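You operate a simulated robot arm through the tools that you are given. There is no shell and no other tool. Be economical: measure what you need, move in short steps, check, and stop when the job is done.

You run a simulated robot arm. Do the job below in one go: nothing can be reset, and whatever is moved stays where it is left.

JOB
Grease the test plug, fit it in the yellow socket, shut that clip and pump to green.
Fine: the pointer holds.

It is judged by the outcome, as a careful person would: the job done as asked, and still so three seconds after it is handed in. It fails if anything else is knocked over, pushed out of place, dropped, spilled or broken.

ROBOT AND FRAMES
A 7-joint arm with a two-finger parallel gripper, fixed in place. Base frame: the origin is at the foot of the arm, x ahead of it, y to its left, z up; the work surface is at about z = 0.72. Readings come in m, rad, newtons and seconds.
With the tool pointing down near the work surface it reaches from about 0.32 to 0.78 m from the base axis. Its first joint turns from -2.897 to 2.897 rad. Payload 3.91 kg.
Tool frame: the origin (TCP) lies between the finger pads and is the grasp point; the fingertips stand 0.03 m ahead of it; z points along the fingers, y is the line along which they close. The gripper opens to 0.11 m. The fingers are 0.02 m wide and 0.01 m thick; the gripper's body (0.048 by 0.112 m) begins 0.055 m behind the TCP.
Orientation is told as [roll, pitch, yaw] about the base's x, y, z axes, in that order, counted from this pose: with the fingers straight down and closing along the base's y, the tool's x points along the base's -x, its y along +y and its z along -z.

CONTROLS
- The arm moves only by the tool send_rows. Its argument "series" is a list of rows, each a list of 6 numbers: the shift along the base's x, y, z in units of 40 mm (1.0 is 40 mm), then the turn, a rotation vector about the base's x, y, z in units of 4 degrees (1.0 is 4 degrees). In form: [[x, y, z, ax, ay, az], ...]. A call has 1 to 12 rows; each row shifts and turns the commanded pose from where the row before left it. "grip" is the finger opening in m, from 0 to 0.11, set as the call begins (left out, the last holds). A call with a number of a shift or a turn outside -1 to 1 is refused whole. A row lasts 0.2 s, in which the tool goes at most 0.05 m and 0.15 rad; a call with a longer step from one row to the next is refused whole, and so is a gripper value outside its range. Where a pose cannot be reached the arm comes as near as it can. A force on the tool above 40 N (or 10 N above the force at the start of the call, whichever is more), or a blocked arm, ends the call early, and 0.2 s more pass. Each finger travels about 0.153 m/s and halts on what it meets, pressing with about 45 N; the grip force reading is that of the motor and also rises with nothing between the fingers. The clock runs only during rows and for 0.2 s after the last one: add rows that do not move to give the fingers time. It gives the time, the measured TCP pose, the force on the tool (base axes), the opening and the grip force at its end, in the units of the frame above (readings bear some noise), and new pictures: "views" is both (left out), scene, wrist or none.
- Cameras (640 x 400 px; columns grow to the right, rows downward): "scene" is fixed at [0.3907, -0.5098, 1.5923]; the picture's right is [0.96, 0.29, 0.00], its down [0.12, -0.40, -0.91] and it looks along [-0.27, 0.87, -0.42] (base axes); focal length 361 px, centre (320, 200). "wrist" rides on the gripper at [-0.036, 0, -0.057] in the tool frame; the picture's right is [0.00, -1.00, 0.00], its down [0.97, 0.00, -0.24] and it looks along [0.24, 0.00, 0.97] (tool axes); focal length 218 px, centre (320, 200).
- slide_trunk(by): slides the trunk up (or, below 0, down) by that many m; the arm rides with it, the base frame stays. It gives what a move gives, with no picture.
- measure_at(camera, pixels): for up to 12 pixels [column, row] of the newest picture of that camera ("zoom" is the newest enlarged one), the place [x, y, z] in the base frame of the surface seen there, good to about 0.002 m, but the place of the scene camera against the robot may be out by one fixed shift of up to 0.025 m in any direction. It takes no simulated time.
- close_up(camera, box): a new picture of the part [left, top, right, bottom] of that camera's present view, enlarged. It takes no simulated time.
- close_job(): hands the job in; it is judged then, once.

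Keep the steps short. Do not move on a guess: measure, check each grasp and each placing, and mend mistakes. In all there are 80 turns and 120 pictures (those below and enlarged ones count). Leave the gripper open and the arm clear of the work at the hand-in unless told otherwise, and finish with a single line.

The tools are called by a JSON object that holds its "name" and its "arguments". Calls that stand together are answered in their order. send_rows: Moves the arm, as the interface text tells. Its arguments: {"type":"object","properties":{"series":{"type":"array","items":{"type":"array","items":{"type":"number"}}},"grip":{"type":"number"},"views":{"type":"string","enum":["both","scene","wrist","none"]}},"required":["series"]} The other tools are called the same way: slide_trunk (by) slides the trunk up or down; measure_at (camera, pixels) gives the place of the surface under pixels of a picture; close_up (camera, box) takes an enlarged picture of a part of a camera's view; close_job () hands the job in.

At the start:

```text
time_s: 0.0
eef_pos: [0.1339, 0.4245, 1.2162]
ee_rot: [0.0, 0.0, 0.001]
ft_force: [0.3, -0.2, -0.2]
opening: 0.11
grasp_force: 0.1
trunk travel left (down, up): [-0.575, 0.035]
```

scene: 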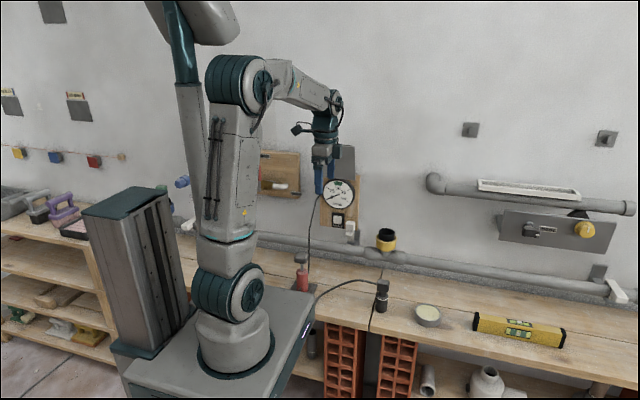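
wrist: 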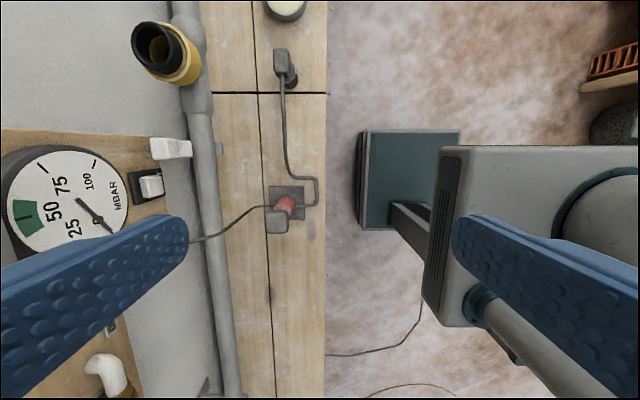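

I see a gauge at about (338,193), a yellow socket at (386,240), a plug or handle at (382,290), a grease tin at (428,314) and a red pump at (302,275). I'll enlarge these first.

{"name": "close_up", "arguments": {"camera": "scene", "box": [280, 160, 460, 340]}}

{"name": "close_up", "arguments": {"camera": "wrist", "box": [0, 0, 340, 260]}}

{"name": "measure_at", "arguments": {"camera": "wrist", "pixels": [[165, 45], [180, 60], [150, 25], [282, 58], [287, 82], [285, 10], [286, 205], [276, 222], [290, 150], [60, 200], [150, 186], [172, 148]]}}

{"name": "measure_at", "arguments": {"camera": "scene", "pixels": [[386, 233], [386, 243], [382, 283], [382, 303], [428, 312], [302, 258], [302, 280], [338, 193], [338, 220], [350, 230], [420, 345], [310, 320]]}}

```text
2.22 times, centred on (370, 250) of scene
```

zoom: 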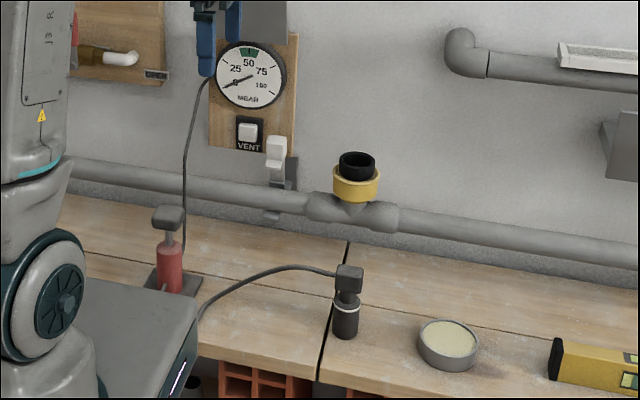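

```text
1.54 times, centred on (170, 130) of wrist
```

zoom: 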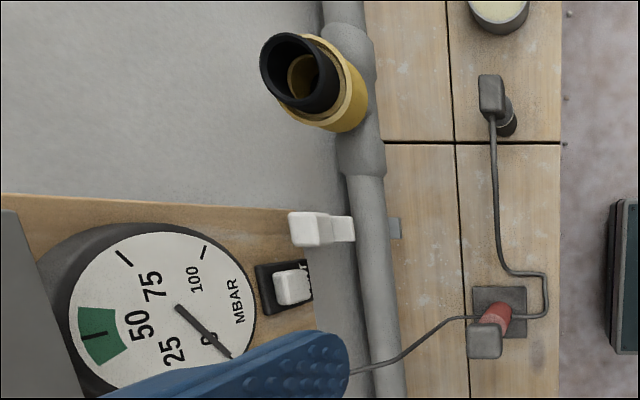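

```text
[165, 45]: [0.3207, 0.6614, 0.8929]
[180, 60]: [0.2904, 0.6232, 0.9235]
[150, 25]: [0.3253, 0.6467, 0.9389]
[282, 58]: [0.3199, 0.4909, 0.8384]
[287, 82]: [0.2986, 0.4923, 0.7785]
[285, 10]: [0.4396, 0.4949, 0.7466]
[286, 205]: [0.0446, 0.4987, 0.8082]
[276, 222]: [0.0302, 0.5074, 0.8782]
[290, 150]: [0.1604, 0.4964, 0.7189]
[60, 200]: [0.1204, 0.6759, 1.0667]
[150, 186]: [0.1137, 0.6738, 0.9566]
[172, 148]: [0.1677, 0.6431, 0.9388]
```

```text
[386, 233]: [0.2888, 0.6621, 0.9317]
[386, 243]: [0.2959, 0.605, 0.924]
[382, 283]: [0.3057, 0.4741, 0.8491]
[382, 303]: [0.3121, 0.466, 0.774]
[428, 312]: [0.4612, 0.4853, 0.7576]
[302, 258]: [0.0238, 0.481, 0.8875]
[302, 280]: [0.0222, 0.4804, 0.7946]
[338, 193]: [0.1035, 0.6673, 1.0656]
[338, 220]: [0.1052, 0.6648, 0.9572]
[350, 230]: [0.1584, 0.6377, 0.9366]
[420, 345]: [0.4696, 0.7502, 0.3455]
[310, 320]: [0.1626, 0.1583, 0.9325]
```

I'll look closer at the socket, the lever-like parts and the left and right sides before planning.

{"name": "close_up", "arguments": {"camera": "scene", "box": [320, 170, 420, 260]}}

{"name": "close_up", "arguments": {"camera": "scene", "box": [420, 110, 640, 350]}}

{"name": "close_up", "arguments": {"camera": "scene", "box": [0, 80, 320, 280]}}

{"name": "close_up", "arguments": {"camera": "wrist", "box": [110, 0, 310, 130]}}

```text
4.44 times, centred on (370, 215) of scene
```

zoom: 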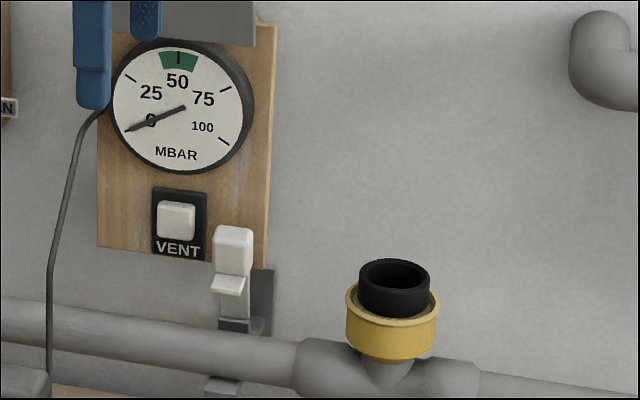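

```text
1.67 times, centred on (530, 230) of scene
```

zoom: 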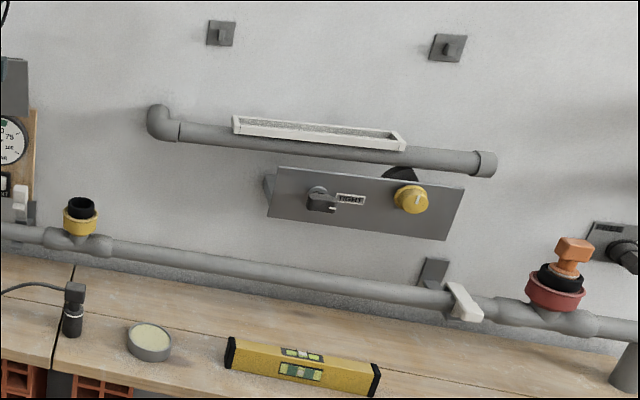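

```text
2.00 times, centred on (160, 180) of scene
```

zoom: 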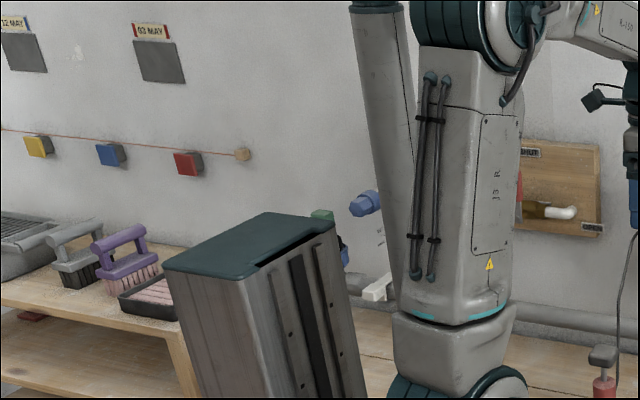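

```text
3.08 times, centred on (210, 65) of wrist
```

zoom: 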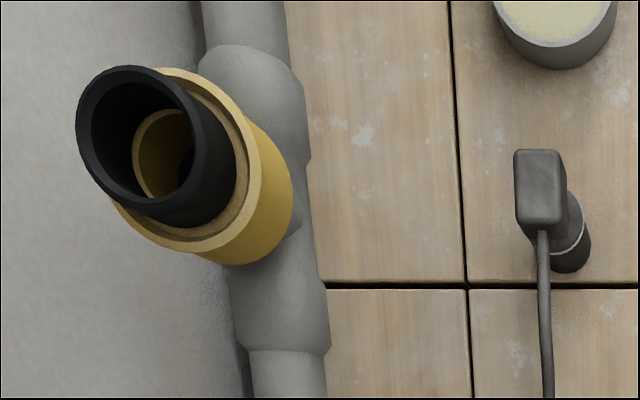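

The yellow socket is empty. To its left, at (0.168, 0.643), a white pipe-clip lever stands up, while the right-hand clip lies across the pipe, so shut means down. I'll move above the plug and look straight down at it.

{"name": "send_rows", "arguments": {"series": [[0.9, 0.3, -0.5, 0, 0, 0], [0.9, 0.3, -0.5, 0, 0, 0], [0.9, 0.3, -0.5, 0, 0, 0], [0.9, 0.3, -0.5, 0, 0, 0], [0.9, 0.2, -0.5, 0, 0, 0]]}}

```text
time_s: 1.2
eef_pos: [0.3159, 0.483, 1.1137]
ee_rot: [0.002, 0.001, 0.002]
ft_force: [-0.3, -0.5, 0.2]
opening: 0.1101
grasp_force: 0.2
trunk travel left (down, up): [-0.575, 0.035]
```

scene: 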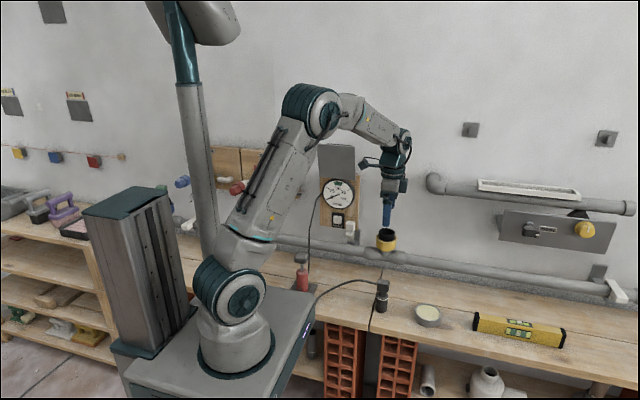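
wrist: 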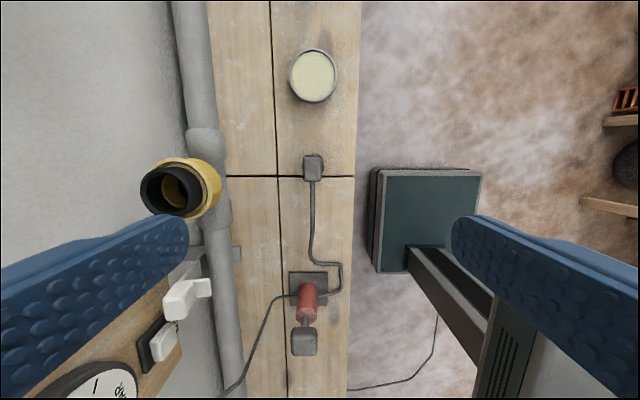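

Now I'll measure the plug, tin, socket, clip and pump from this nearly vertical view, with close-ups.

{"name": "close_up", "arguments": {"camera": "wrist", "box": [280, 140, 344, 190]}}

{"name": "measure_at", "arguments": {"camera": "wrist", "pixels": [[305, 158], [321, 158], [313, 164], [305, 177], [321, 177], [313, 52], [313, 75], [313, 98], [292, 75], [334, 75]]}}

{"name": "measure_at", "arguments": {"camera": "wrist", "pixels": [[143, 191], [168, 169], [199, 191], [174, 214], [150, 209], [192, 175], [215, 190], [175, 190], [180, 300], [205, 288], [182, 270], [303, 343]]}}

{"name": "close_up", "arguments": {"camera": "wrist", "box": [130, 240, 250, 340]}}

{"name": "close_up", "arguments": {"camera": "scene", "box": [350, 260, 450, 330]}}

{"name": "measure_at", "arguments": {"camera": "zoom", "pixels": [[197, 120], [197, 150], [205, 175], [205, 205], [205, 240], [205, 290], [175, 240], [235, 240], [180, 125], [245, 125]]}}

```text
8.00 times, centred on (312, 165) of wrist
```

zoom: 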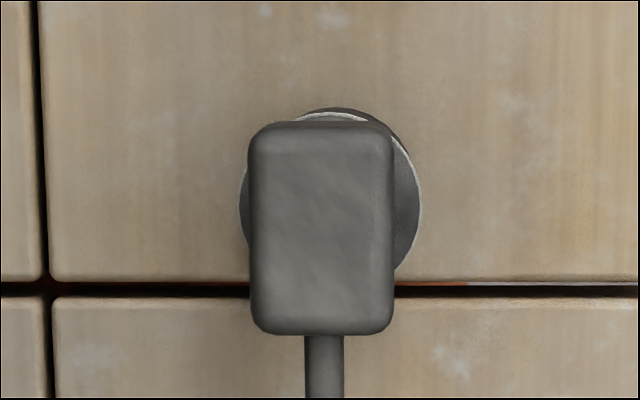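

```text
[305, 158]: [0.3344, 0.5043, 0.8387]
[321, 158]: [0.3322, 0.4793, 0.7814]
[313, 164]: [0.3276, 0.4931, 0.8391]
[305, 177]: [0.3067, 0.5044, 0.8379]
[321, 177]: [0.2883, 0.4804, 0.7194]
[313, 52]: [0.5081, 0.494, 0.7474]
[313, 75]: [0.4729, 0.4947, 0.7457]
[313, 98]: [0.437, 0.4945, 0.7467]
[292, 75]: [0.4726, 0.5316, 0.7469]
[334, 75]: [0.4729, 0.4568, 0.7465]
```

```text
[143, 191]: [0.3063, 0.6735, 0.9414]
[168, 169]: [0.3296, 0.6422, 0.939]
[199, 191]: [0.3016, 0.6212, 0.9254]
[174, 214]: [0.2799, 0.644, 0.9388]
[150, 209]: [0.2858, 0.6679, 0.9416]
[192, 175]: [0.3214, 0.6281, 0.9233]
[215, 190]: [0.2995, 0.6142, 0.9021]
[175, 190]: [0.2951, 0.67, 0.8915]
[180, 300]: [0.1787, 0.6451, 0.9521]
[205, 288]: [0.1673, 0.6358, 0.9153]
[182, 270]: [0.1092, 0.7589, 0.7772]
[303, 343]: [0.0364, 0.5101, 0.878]
```

```text
4.00 times, centred on (190, 290) of wrist
```

zoom: 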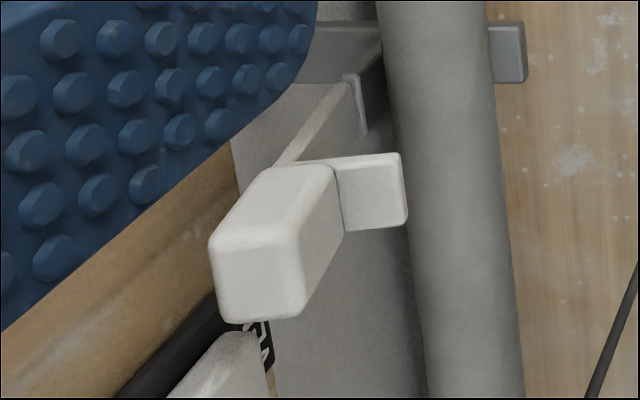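

```text
5.71 times, centred on (400, 295) of scene
```

zoom: 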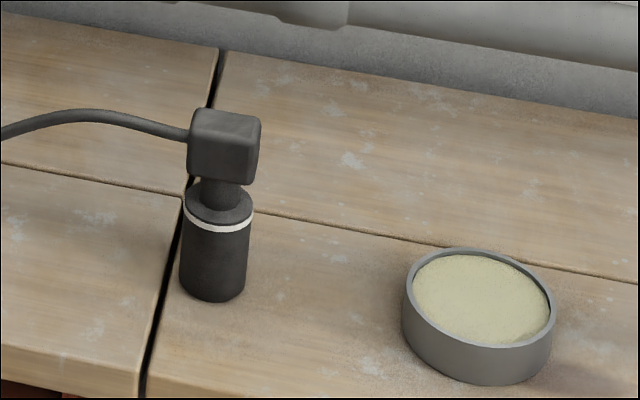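

```text
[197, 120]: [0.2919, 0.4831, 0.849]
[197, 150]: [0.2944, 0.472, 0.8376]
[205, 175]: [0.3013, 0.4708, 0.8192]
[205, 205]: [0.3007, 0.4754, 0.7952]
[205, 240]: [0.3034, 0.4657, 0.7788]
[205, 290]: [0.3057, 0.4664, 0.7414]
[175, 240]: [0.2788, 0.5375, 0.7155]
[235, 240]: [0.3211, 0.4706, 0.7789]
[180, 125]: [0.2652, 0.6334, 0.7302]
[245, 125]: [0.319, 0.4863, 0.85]
```

Plug block: centre about (0.318, 0.495), top z 0.838, roughly 26 mm wide along y, with the hose leaving at -x. Closing along y suits this. I'll go down to just above it and look again.

{"name": "send_rows", "arguments": {"series": [[0.05, 0.3, -1, 0, 0, 0], [0, 0, -1, 0, 0, 0], [0, 0, -1, 0, 0, 0], [0, 0, -1, 0, 0, 0], [0, 0, -0.6, 0, 0, 0]], "grip": 0.08}}

```text
time_s: 2.4
eef_pos: [0.3157, 0.4942, 0.9303]
ee_rot: [0.001, 0.0, 0.001]
ft_force: [-0.1, -0.6, 0.0]
opening: 0.08
grasp_force: 0.1
trunk travel left (down, up): [-0.575, 0.035]
```

scene: 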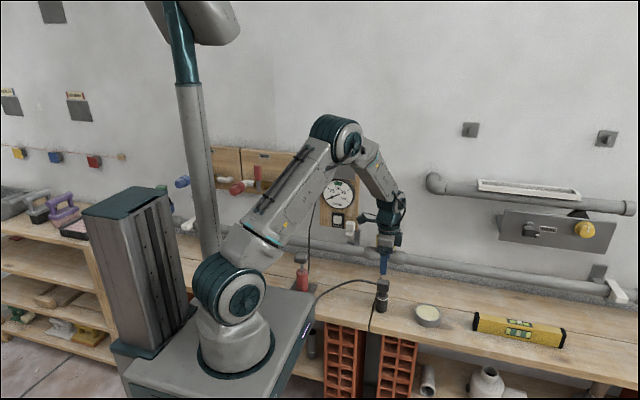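
wrist: 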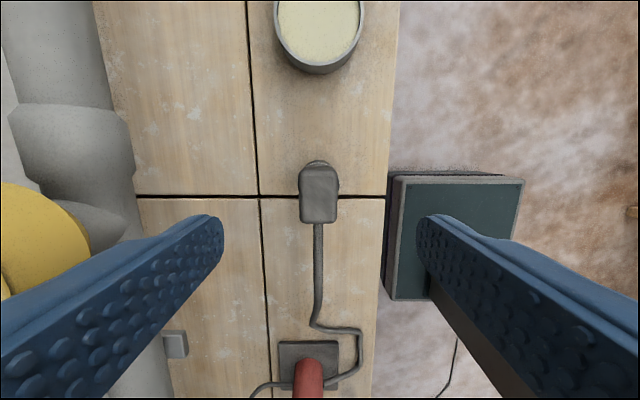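

The block sits centred between the fingers at (319,195). I'll measure its edges.

{"name": "measure_at", "arguments": {"camera": "wrist", "pixels": [[318, 172], [318, 192], [318, 218], [302, 195], [334, 195], [318, 161], [318, 20], [280, 30], [358, 30], [318, 70]]}}

```text
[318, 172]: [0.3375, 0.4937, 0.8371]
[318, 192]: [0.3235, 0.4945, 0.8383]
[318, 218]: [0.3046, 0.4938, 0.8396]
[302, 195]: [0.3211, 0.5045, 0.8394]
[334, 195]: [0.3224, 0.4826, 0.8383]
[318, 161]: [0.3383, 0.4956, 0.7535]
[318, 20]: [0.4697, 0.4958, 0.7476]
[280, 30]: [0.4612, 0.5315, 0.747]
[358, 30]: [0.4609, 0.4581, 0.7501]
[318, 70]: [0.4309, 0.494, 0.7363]
```

Block is centred at (0.319, 0.494). I'll lower to z 0.826, then close.

{"name": "send_rows", "arguments": {"series": [[0.08, 0, -0.9, 0, 0, 0], [0, 0, -0.9, 0, 0, 0], [0, 0, -0.8, 0, 0, 0]], "views": "none"}}

{"name": "send_rows", "arguments": {"series": [[0, 0, 0, 0, 0, 0], [0, 0, 0, 0, 0, 0], [0, 0, 0, 0, 0, 0]], "grip": 0.0}}

```text
time_s: 3.2
eef_pos: [0.3193, 0.4931, 0.8271]
ee_rot: [-0.001, 0.001, 0.002]
ft_force: [-0.1, -0.6, -0.6]
opening: 0.0801
grasp_force: 0.1
trunk travel left (down, up): [-0.575, 0.035]
```

```text
time_s: 4.0
eef_pos: [0.3185, 0.4921, 0.8275]
ee_rot: [0.0, 0.0, 0.001]
ft_force: [0.4, 0.2, 0.1]
opening: 0.0273
grasp_force: 45.3
trunk travel left (down, up): [-0.575, 0.035]
```

scene: 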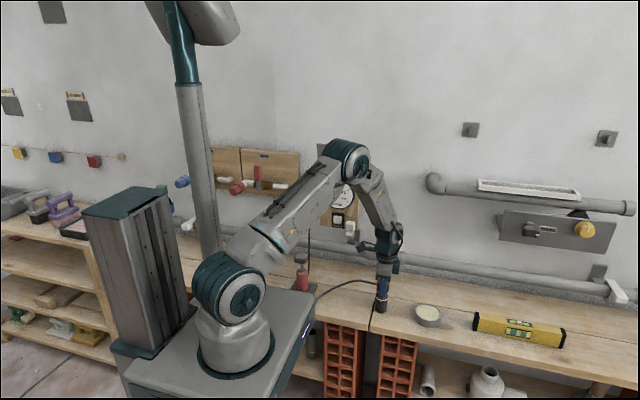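
wrist: 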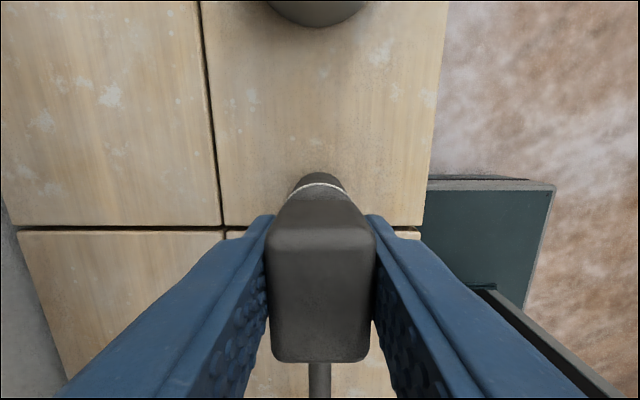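

Firm grip at 27 mm. I'll lift 70 mm, check the plug is hanging, then carry it over the tin at (0.4725, 0.4945).

{"name": "send_rows", "arguments": {"series": [[0, 0, 0.5, 0, 0, 0], [0, 0, 0.7, 0, 0, 0], [0, 0, 0.7, 0, 0, 0], [0.8, 0, 0, 0, 0, 0], [0.8, 0, 0, 0, 0, 0], [0.8, 0, 0, 0, 0, 0], [0.8, 0, 0, 0, 0, 0], [0.65, 0.06, 0, 0, 0, 0], [0, 0, 0, 0, 0, 0]]}}

```text
time_s: 6.0
eef_pos: [0.4719, 0.4956, 0.9039]
ee_rot: [-0.001, 0.0, 0.002]
ft_force: [0.2, -0.2, -1.1]
opening: 0.027
grasp_force: 44.8
trunk travel left (down, up): [-0.575, 0.035]
```

scene: 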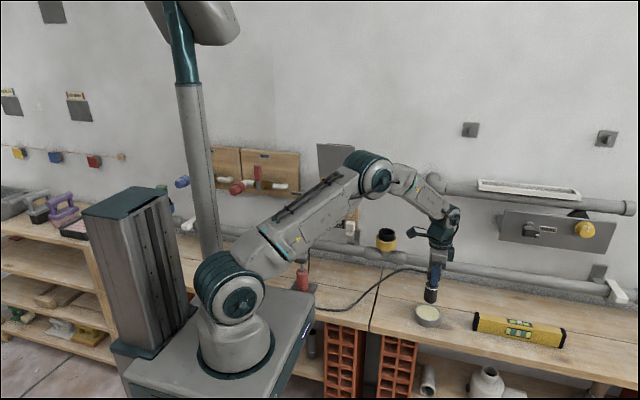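
wrist: 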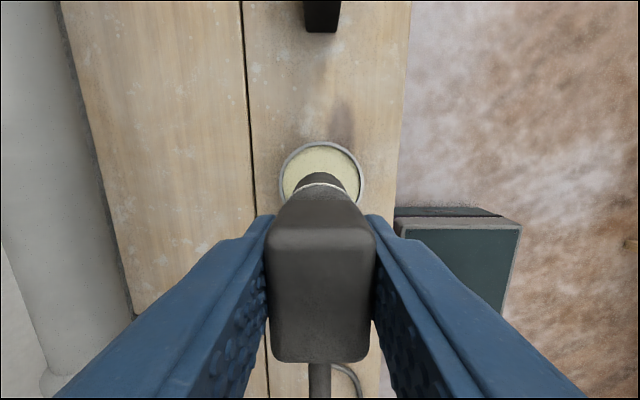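

The plug hangs centred over the tin. I'll lower it slowly so its nose enters the grease (surface z 0.747) by about 7 mm.

{"name": "send_rows", "arguments": {"series": [[0, 0, -0.5, 0, 0, 0], [0, 0, -0.4, 0, 0, 0], [0, 0, -0.25, 0, 0, 0], [0, 0, -0.25, 0, 0, 0], [0, 0, 0, 0, 0, 0], [0, 0, 0, 0, 0, 0]]}}

{"name": "close_up", "arguments": {"camera": "scene", "box": [390, 250, 470, 340]}}

```text
time_s: 7.4
eef_pos: [0.4721, 0.4947, 0.8521]
ee_rot: [0.007, -0.008, 0.002]
ft_force: [0.9, 1.3, 35.1]
opening: 0.0275
grasp_force: 44.8
trunk travel left (down, up): [-0.575, 0.035]
```

scene: 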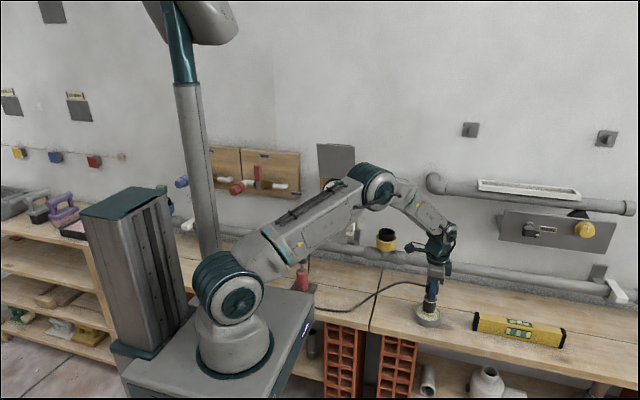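
wrist: 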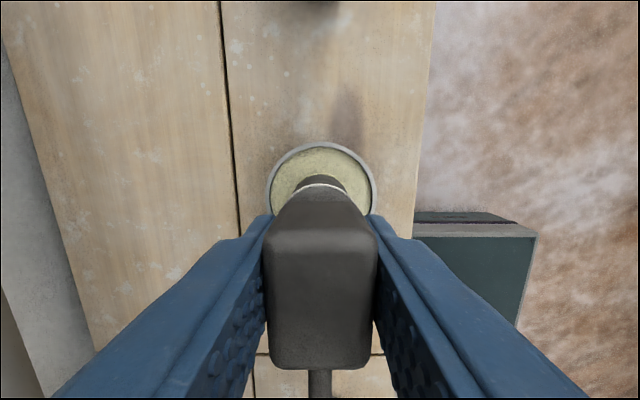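

```text
4.44 times, centred on (430, 295) of scene
```

zoom: 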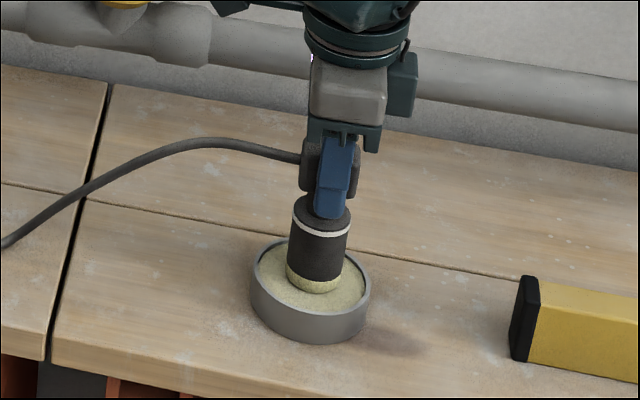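

Contact at 35 N, and the lower end of the plug is coated. I'll lift it and check.

{"name": "send_rows", "arguments": {"series": [[0, 0, 0.4, 0, 0, 0], [0, 0, 0.8, 0, 0, 0], [0, 0, 0.8, 0, 0, 0], [0, 0, 0, 0, 0, 0]], "views": "scene"}}

{"name": "close_up", "arguments": {"camera": "scene", "box": [390, 230, 470, 340]}}

```text
time_s: 8.4
eef_pos: [0.4711, 0.4943, 0.9271]
ee_rot: [-0.003, 0.0, 0.003]
ft_force: [-0.4, -0.6, -0.7]
opening: 0.027
grasp_force: 45.7
trunk travel left (down, up): [-0.575, 0.035]
```

scene: 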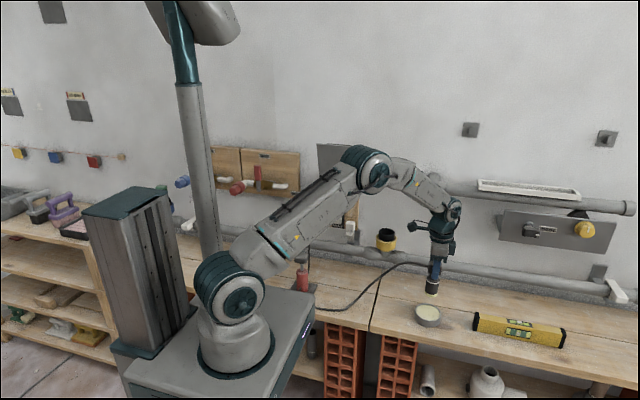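

```text
3.64 times, centred on (430, 285) of scene
```

zoom: 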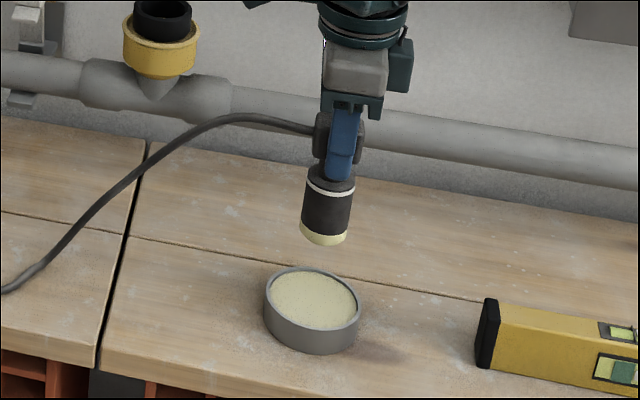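

The nose carries an even grease band. I'll raise it and go beside the yellow socket to measure the mouth from the wrist camera.

{"name": "send_rows", "arguments": {"series": [[0, 0, 0.9, 0, 0, 0], [0, 0, 0.9, 0, 0, 0], [0, 0, 0.9, 0, 0, 0], [-0.3, 0, 0.8, 0, 0, 0], [-0.9, 0.4, 0, 0, 0, 0], [-0.9, 0.4, 0, 0, 0, 0], [-0.9, 0.4, 0, 0, 0, 0], [-0.9, 0.4, 0, 0, 0, 0], [-0.9, 0.4, 0, 0, 0, 0], [-0.7, 0.4, 0, 0, 0, 0], [0, 0, 0, 0, 0, 0]]}}

```text
time_s: 10.8
eef_pos: [0.2519, 0.5913, 1.0676]
ee_rot: [0.001, 0.0, 0.001]
ft_force: [-0.1, 0.1, -0.8]
opening: 0.0274
grasp_force: 44.9
trunk travel left (down, up): [-0.575, 0.035]
```

scene: 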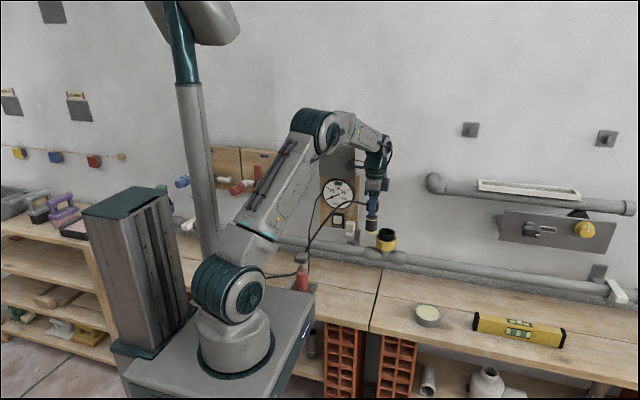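
wrist: 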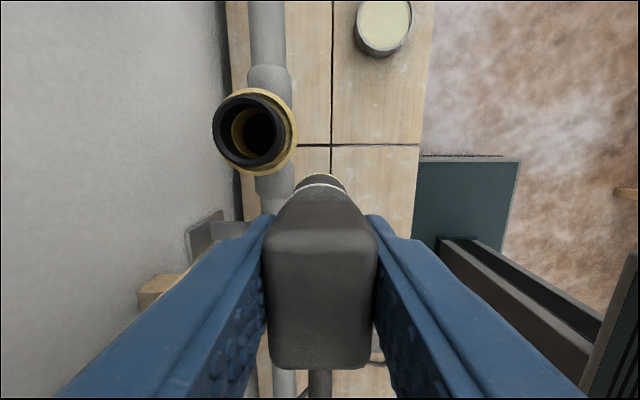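

{"name": "close_up", "arguments": {"camera": "wrist", "box": [200, 75, 312, 187]}}

{"name": "measure_at", "arguments": {"camera": "wrist", "pixels": [[216, 130], [250, 97], [285, 130], [250, 168], [227, 106], [275, 157], [258, 130], [222, 220], [232, 130], [218, 150], [280, 115]]}}

```text
3.57 times, centred on (256, 131) of wrist
```

zoom: 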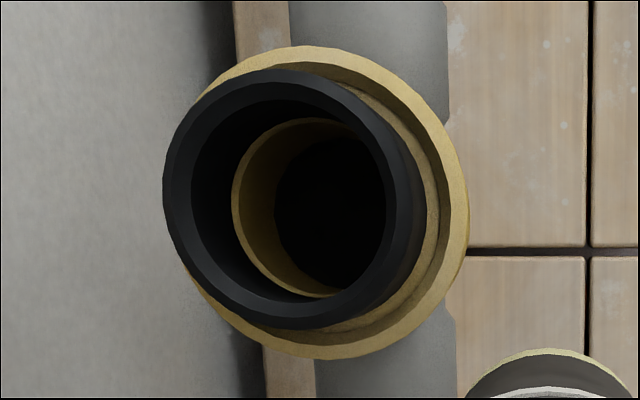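

```text
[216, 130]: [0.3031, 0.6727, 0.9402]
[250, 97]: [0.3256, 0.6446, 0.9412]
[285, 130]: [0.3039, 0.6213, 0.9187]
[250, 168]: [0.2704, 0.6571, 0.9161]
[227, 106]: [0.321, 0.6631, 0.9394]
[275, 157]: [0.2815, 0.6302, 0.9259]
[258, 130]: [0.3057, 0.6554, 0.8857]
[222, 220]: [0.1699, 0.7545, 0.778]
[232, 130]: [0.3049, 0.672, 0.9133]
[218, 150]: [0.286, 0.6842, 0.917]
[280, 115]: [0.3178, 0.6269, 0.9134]
```

Sleeve mouth: centre about (0.3015, 0.6495), top z 0.940, bore about 47 mm against a 41 mm plug. I'll move over it and check before lowering.

{"name": "send_rows", "arguments": {"series": [[0, 0, 0.3, 0, 0, 0], [0.62, 0.73, 0, 0, 0, 0], [0.62, 0.725, 0, 0, 0, 0], [0, 0, -0.4, 0, 0, 0], [0, 0, 0, 0, 0, 0]]}}

{"name": "close_up", "arguments": {"camera": "scene", "box": [340, 180, 440, 260]}}

{"name": "close_up", "arguments": {"camera": "wrist", "box": [240, 100, 400, 240]}}

```text
time_s: 11.4
eef_pos: [0.274, 0.6153, 1.0784]
ee_rot: [-0.011, 0.003, 0.031]
ft_force: [-3.3, -16.9, -0.5]
opening: 0.0272
grasp_force: 44.9
trunk travel left (down, up): [-0.575, 0.035]
stopped in row 3: the force on the tool passed its limit (the readings are from after the stop); the commanded pose is now the measured one
```

scene: 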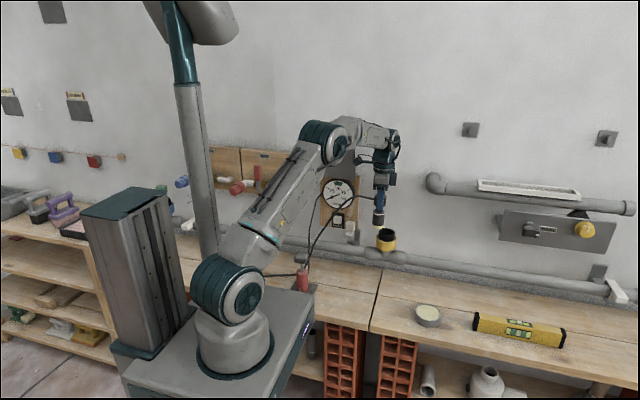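
wrist: 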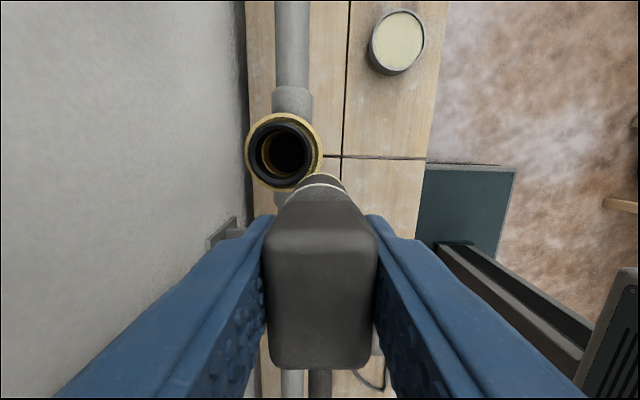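

```text
5.00 times, centred on (390, 220) of scene
```

zoom: 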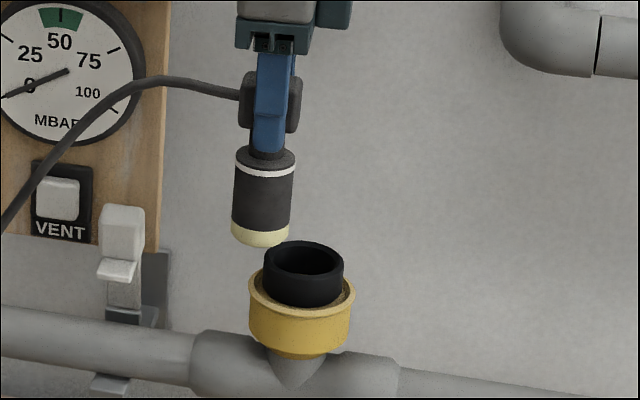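

```text
2.86 times, centred on (320, 170) of wrist
```

zoom: 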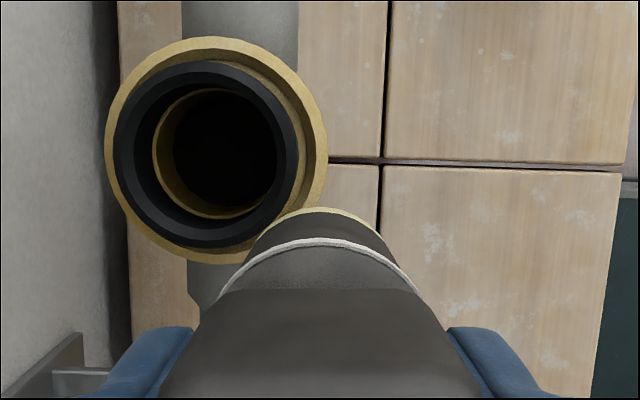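

The move stopped with about -17 N along y, so something was touched on the wall side. I'll find out what before going on, using close-ups and measurements of the wall and panel above the gauge.

{"name": "close_up", "arguments": {"camera": "scene", "box": [300, 100, 430, 220]}}

{"name": "measure_at", "arguments": {"camera": "scene", "pixels": [[337, 165], [352, 160], [352, 172], [420, 180], [420, 220], [380, 155], [366, 165], [338, 195], [350, 195], [364, 200], [381, 180], [394, 145]]}}

{"name": "measure_at", "arguments": {"camera": "wrist", "pixels": [[100, 100], [200, 100], [20, 30], [225, 235], [30, 250], [180, 200]]}}

```text
3.33 times, centred on (365, 160) of scene
```

zoom: 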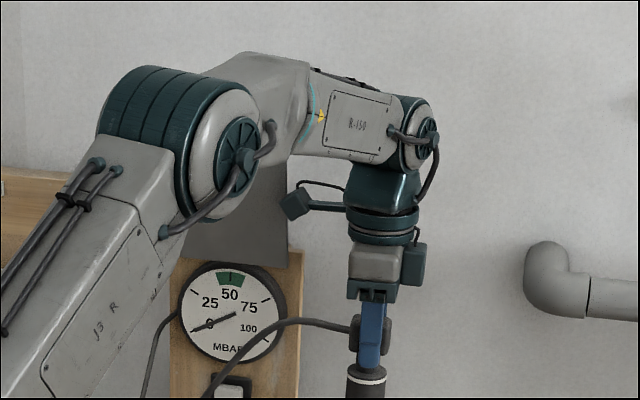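

```text
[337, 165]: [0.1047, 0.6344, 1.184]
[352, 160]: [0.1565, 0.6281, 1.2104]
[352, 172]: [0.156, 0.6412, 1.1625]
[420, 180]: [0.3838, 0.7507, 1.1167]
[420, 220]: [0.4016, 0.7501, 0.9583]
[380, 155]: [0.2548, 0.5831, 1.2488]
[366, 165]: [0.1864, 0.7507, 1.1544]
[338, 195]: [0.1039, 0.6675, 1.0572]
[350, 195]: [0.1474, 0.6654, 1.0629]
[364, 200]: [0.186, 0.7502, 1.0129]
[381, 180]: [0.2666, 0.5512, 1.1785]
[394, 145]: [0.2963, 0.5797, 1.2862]
```

```text
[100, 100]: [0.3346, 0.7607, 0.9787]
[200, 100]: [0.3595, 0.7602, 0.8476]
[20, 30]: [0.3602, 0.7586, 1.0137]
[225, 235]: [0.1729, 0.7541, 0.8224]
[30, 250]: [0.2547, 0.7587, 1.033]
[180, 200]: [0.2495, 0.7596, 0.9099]
```

The arm carries a bracket with a small box, sticking out towards -x at px (358,161), close to the grey hood above the gauge. I'll measure both.

{"name": "measure_at", "arguments": {"camera": "scene", "pixels": [[355, 161], [358, 161], [352, 161], [370, 162], [346, 150], [351, 165], [351, 178], [356, 165]]}}

{"name": "close_up", "arguments": {"camera": "scene", "box": [335, 140, 400, 190]}}

```text
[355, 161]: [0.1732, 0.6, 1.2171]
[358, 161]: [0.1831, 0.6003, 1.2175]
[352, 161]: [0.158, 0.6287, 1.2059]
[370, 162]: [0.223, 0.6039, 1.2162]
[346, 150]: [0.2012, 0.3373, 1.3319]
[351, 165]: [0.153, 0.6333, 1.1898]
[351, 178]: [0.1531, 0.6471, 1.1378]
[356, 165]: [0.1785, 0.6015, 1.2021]
```

```text
8.00 times, centred on (368, 165) of scene
```

zoom: 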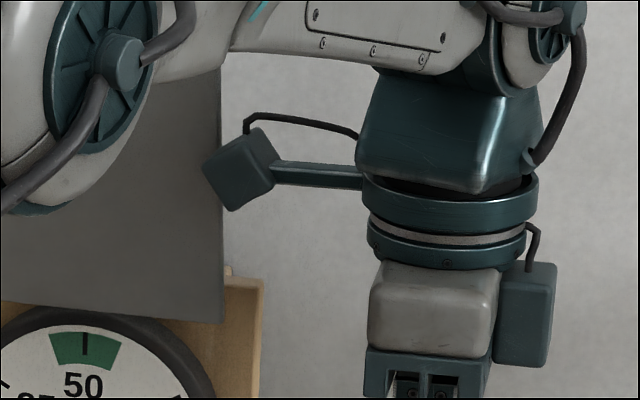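

Confirmed: the bracket box (tip about 0.10 m to -x of the tool) touched the hood, whose edge is at x≈0.165 in the scene frame. At the socket's x it clears by about 30 mm. I'll back off in -y, straighten, go +x, then +y.

{"name": "send_rows", "arguments": {"series": [[0.1, -0.6, 0, 0.16, 0, -0.44], [0.6, 0, 0, 0, 0, 0], [0, 0, 0, 0, 0, 0]], "views": "scene"}}

```text
time_s: 12.2
eef_pos: [0.3019, 0.5925, 1.0777]
ee_rot: [-0.002, 0.003, -0.003]
ft_force: [0.2, -1.1, -0.8]
opening: 0.0273
grasp_force: 45.0
trunk travel left (down, up): [-0.575, 0.035]
```

scene: 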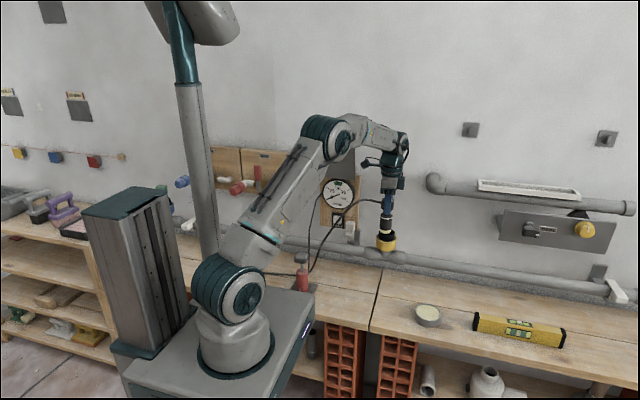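

Free again and straight. Now I'll go to y 0.6495 over the mouth.

{"name": "send_rows", "arguments": {"series": [[0, 0.7, 0, 0, 0, 0], [0, 0.72, 0, 0, 0, 0], [0, 0, 0, 0, 0, 0]]}}

{"name": "close_up", "arguments": {"camera": "scene", "box": [340, 180, 440, 260]}}

{"name": "close_up", "arguments": {"camera": "wrist", "box": [240, 100, 400, 240]}}

```text
time_s: 13.1
eef_pos: [0.2996, 0.6509, 1.0781]
ee_rot: [-0.003, 0.006, -0.003]
ft_force: [-1.0, -1.0, -1.1]
opening: 0.0277
grasp_force: 45.7
trunk travel left (down, up): [-0.575, 0.035]
```

scene: 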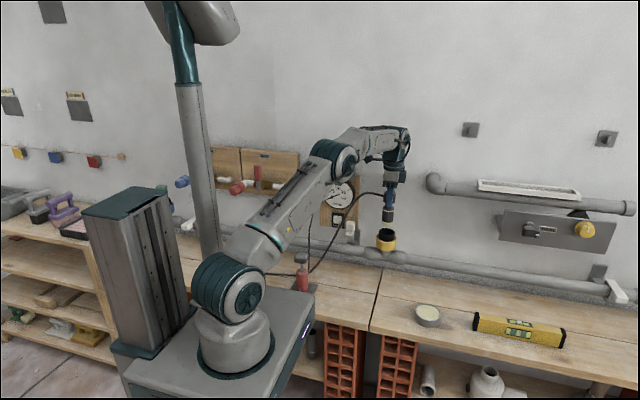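
wrist: 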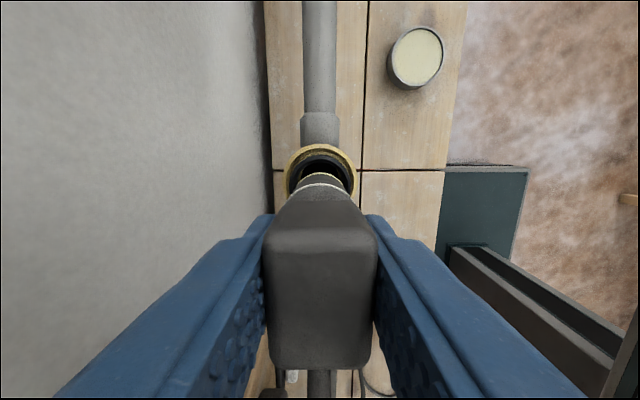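

```text
5.00 times, centred on (390, 220) of scene
```

zoom: 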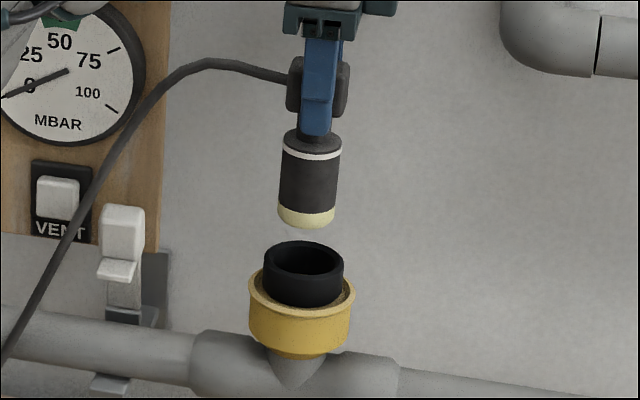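

```text
2.86 times, centred on (320, 170) of wrist
```

zoom: 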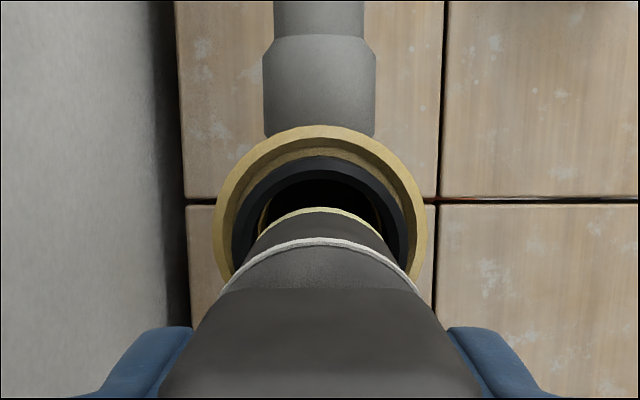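

The plug is centred in y over the mouth, with x short by about 2 mm. I'll nudge x and lower the nose into the mouth.

{"name": "send_rows", "arguments": {"series": [[0.05, -0.01, 0, 0, 0, 0], [0, 0, -0.4, 0, 0, 0], [0, 0, -0.4, 0, 0, 0], [0, 0, -0.2, 0, 0, 0], [0, 0, 0, 0, 0, 0]]}}

{"name": "close_up", "arguments": {"camera": "scene", "box": [340, 190, 440, 270]}}

```text
time_s: 14.2
eef_pos: [0.3043, 0.6498, 1.0353]
ee_rot: [-0.002, 0.005, -0.001]
ft_force: [0.1, -0.3, -1.1]
opening: 0.0273
grasp_force: 45.2
trunk travel left (down, up): [-0.575, 0.035]
```

scene: 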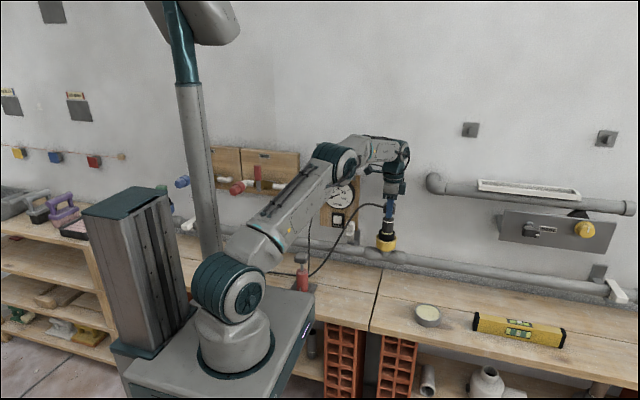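
wrist: 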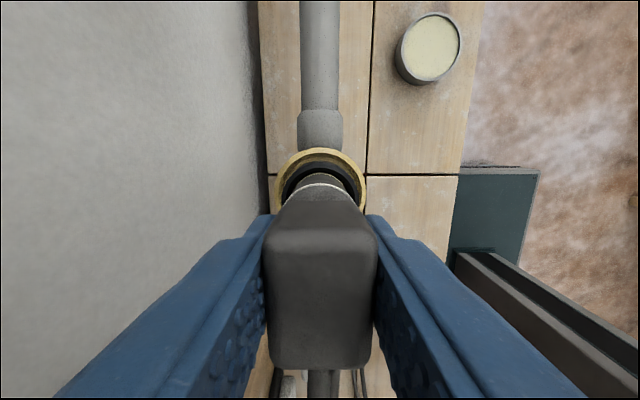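

```text
5.00 times, centred on (390, 230) of scene
```

zoom: 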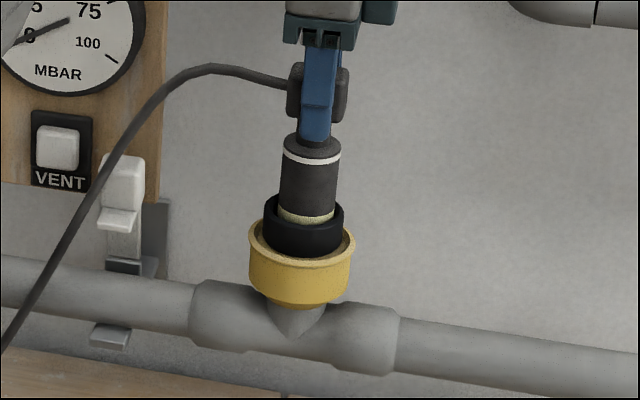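

Nose is inside with no contact force, about 1–2 mm far in +x. I'll correct that and continue down in small steps.

{"name": "send_rows", "arguments": {"series": [[-0.04, 0, -0.2, 0, 0, 0], [0, 0, -0.25, 0, 0, 0], [0, 0, -0.25, 0, 0, 0], [0, 0, -0.2, 0, 0, 0], [0, 0, 0, 0, 0, 0]], "views": "scene"}}

{"name": "close_up", "arguments": {"camera": "scene", "box": [340, 190, 440, 270]}}

```text
time_s: 15.4
eef_pos: [0.3023, 0.6522, 1.0005]
ee_rot: [-0.002, 0.005, -0.004]
ft_force: [0.5, 0.2, -0.2]
opening: 0.0275
grasp_force: 44.8
trunk travel left (down, up): [-0.575, 0.035]
```

scene: 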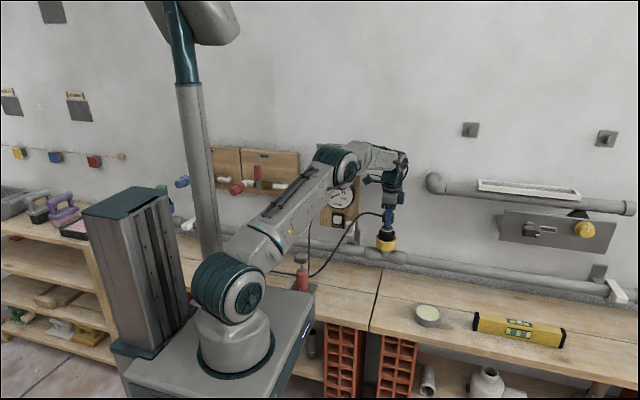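

```text
5.00 times, centred on (390, 230) of scene
```

zoom: 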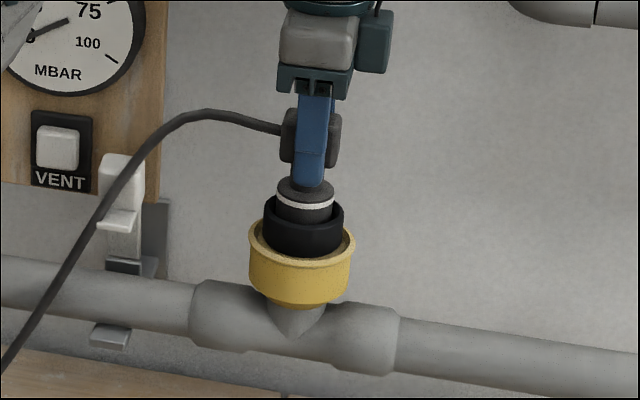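

The plug slid 47 mm in without resistance, and the white ring is now just above the sleeve lip. I'll keep going until it seats.

{"name": "send_rows", "arguments": {"series": [[0, 0, -0.15, 0, 0, 0], [0, 0, -0.15, 0, 0, 0], [0, 0, -0.15, 0, 0, 0], [0, 0, -0.1, 0, 0, 0], [0, 0, 0, 0, 0, 0]], "views": "scene"}}

{"name": "close_up", "arguments": {"camera": "scene", "box": [340, 190, 440, 270]}}

```text
time_s: 16.6
eef_pos: [0.3013, 0.6501, 0.983]
ee_rot: [0.006, 0.002, -0.002]
ft_force: [0.2, 2.3, 35.9]
opening: 0.0274
grasp_force: 45.0
trunk travel left (down, up): [-0.575, 0.035]
```

scene: 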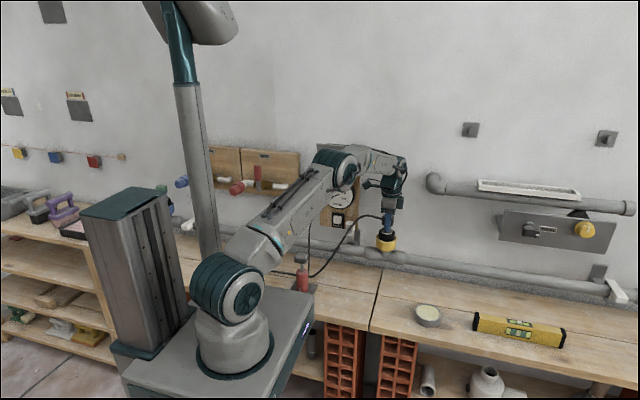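

```text
5.00 times, centred on (390, 230) of scene
```

zoom: 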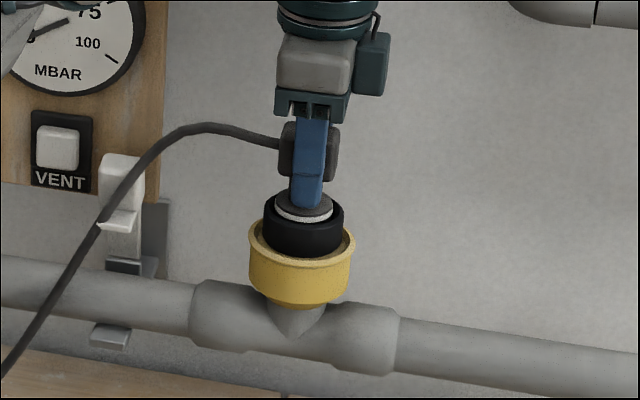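

36 N resistance now, with the ring at the lip. I'll press a few more mm to see whether it is bottomed or still sliding.

{"name": "send_rows", "arguments": {"series": [[0, 0, -0.06, 0, 0, 0], [0, 0, -0.06, 0, 0, 0], [0, 0, 0, 0, 0, 0]], "views": "none"}}

{"name": "close_up", "arguments": {"camera": "scene", "box": [360, 210, 410, 260]}}

{"name": "close_up", "arguments": {"camera": "wrist", "box": [240, 100, 400, 240]}}

```text
time_s: 17.2
eef_pos: [0.3022, 0.6509, 0.9845]
ee_rot: [0.009, 0.0, -0.002]
ft_force: [-3.2, -8.4, 16.4]
opening: 0.0275
grasp_force: 44.2
trunk travel left (down, up): [-0.575, 0.035]
stopped in row 2: the force on the tool passed its limit (the readings are from after the stop); the commanded pose is now the measured one
```

```text
8.00 times, centred on (385, 235) of scene
```

zoom: 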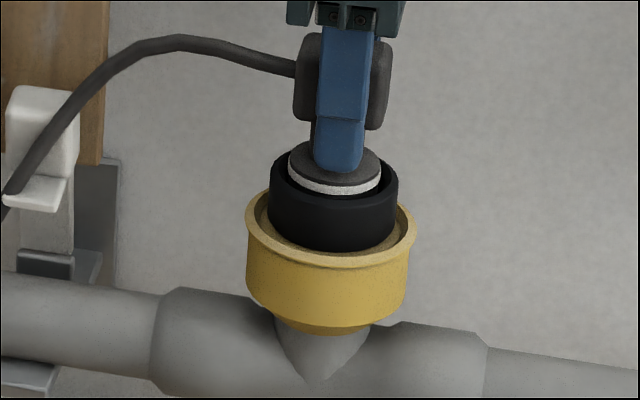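

```text
2.86 times, centred on (320, 170) of wrist
```

zoom: 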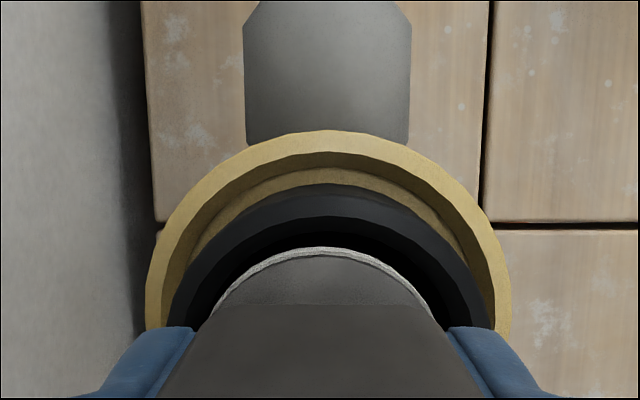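

It is bottomed (it did not move further), with the ring at the lip. I'll release and rise straight up.

{"name": "send_rows", "arguments": {"series": [[0, 0, 0, 0, 0, 0], [0, 0, 0, 0, 0, 0]], "grip": 0.07, "views": "none"}}

{"name": "send_rows", "arguments": {"series": [[0, 0, 0.6, 0, 0, 0], [0, 0, 0.9, 0, 0, 0], [0, 0, 0.9, 0, 0, 0], [0, -0.8, 0, 0, 0, 0], [0, -0.8, 0, 0, 0, 0], [0, -0.8, 0, 0, 0, 0], [0, 0, 0, 0, 0, 0]]}}

{"name": "close_up", "arguments": {"camera": "scene", "box": [290, 170, 420, 290]}}

{"name": "close_up", "arguments": {"camera": "wrist", "box": [100, 130, 340, 330]}}

```text
time_s: 17.8
eef_pos: [0.3039, 0.6537, 0.9803]
ee_rot: [0.006, 0.002, -0.001]
ft_force: [-0.1, -0.2, -0.6]
opening: 0.0698
grasp_force: 0.1
trunk travel left (down, up): [-0.575, 0.035]
```

```text
time_s: 19.4
eef_pos: [0.3029, 0.5569, 1.0768]
ee_rot: [0.007, 0.002, -0.002]
ft_force: [-0.4, 0.6, -0.3]
opening: 0.0699
grasp_force: 0.1
trunk travel left (down, up): [-0.575, 0.035]
```

scene: 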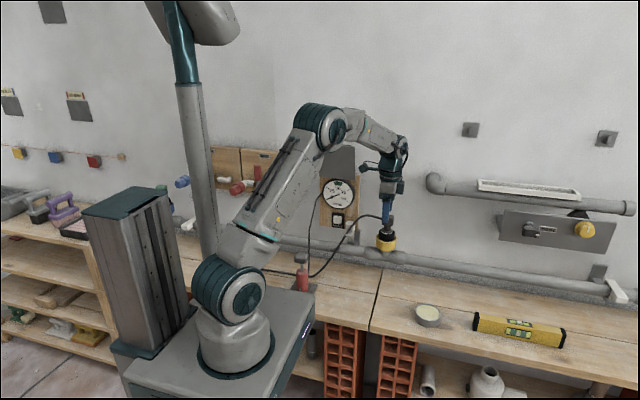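
wrist: 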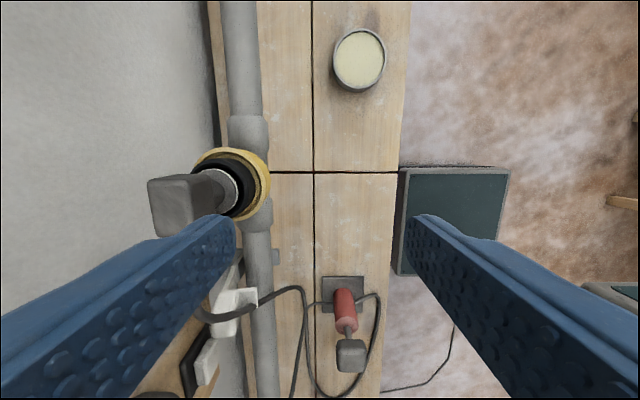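

```text
3.33 times, centred on (355, 230) of scene
```

zoom: 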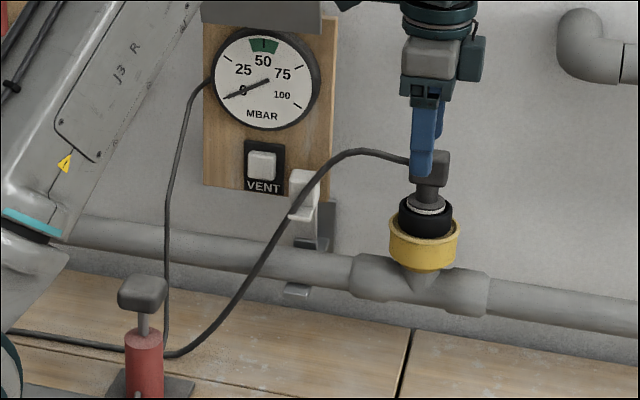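

```text
2.00 times, centred on (220, 230) of wrist
```

zoom: 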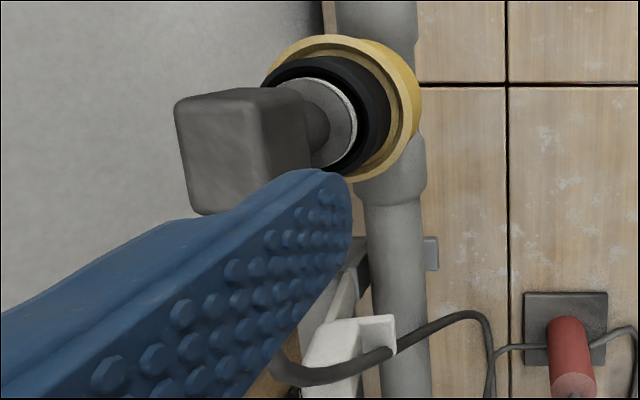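

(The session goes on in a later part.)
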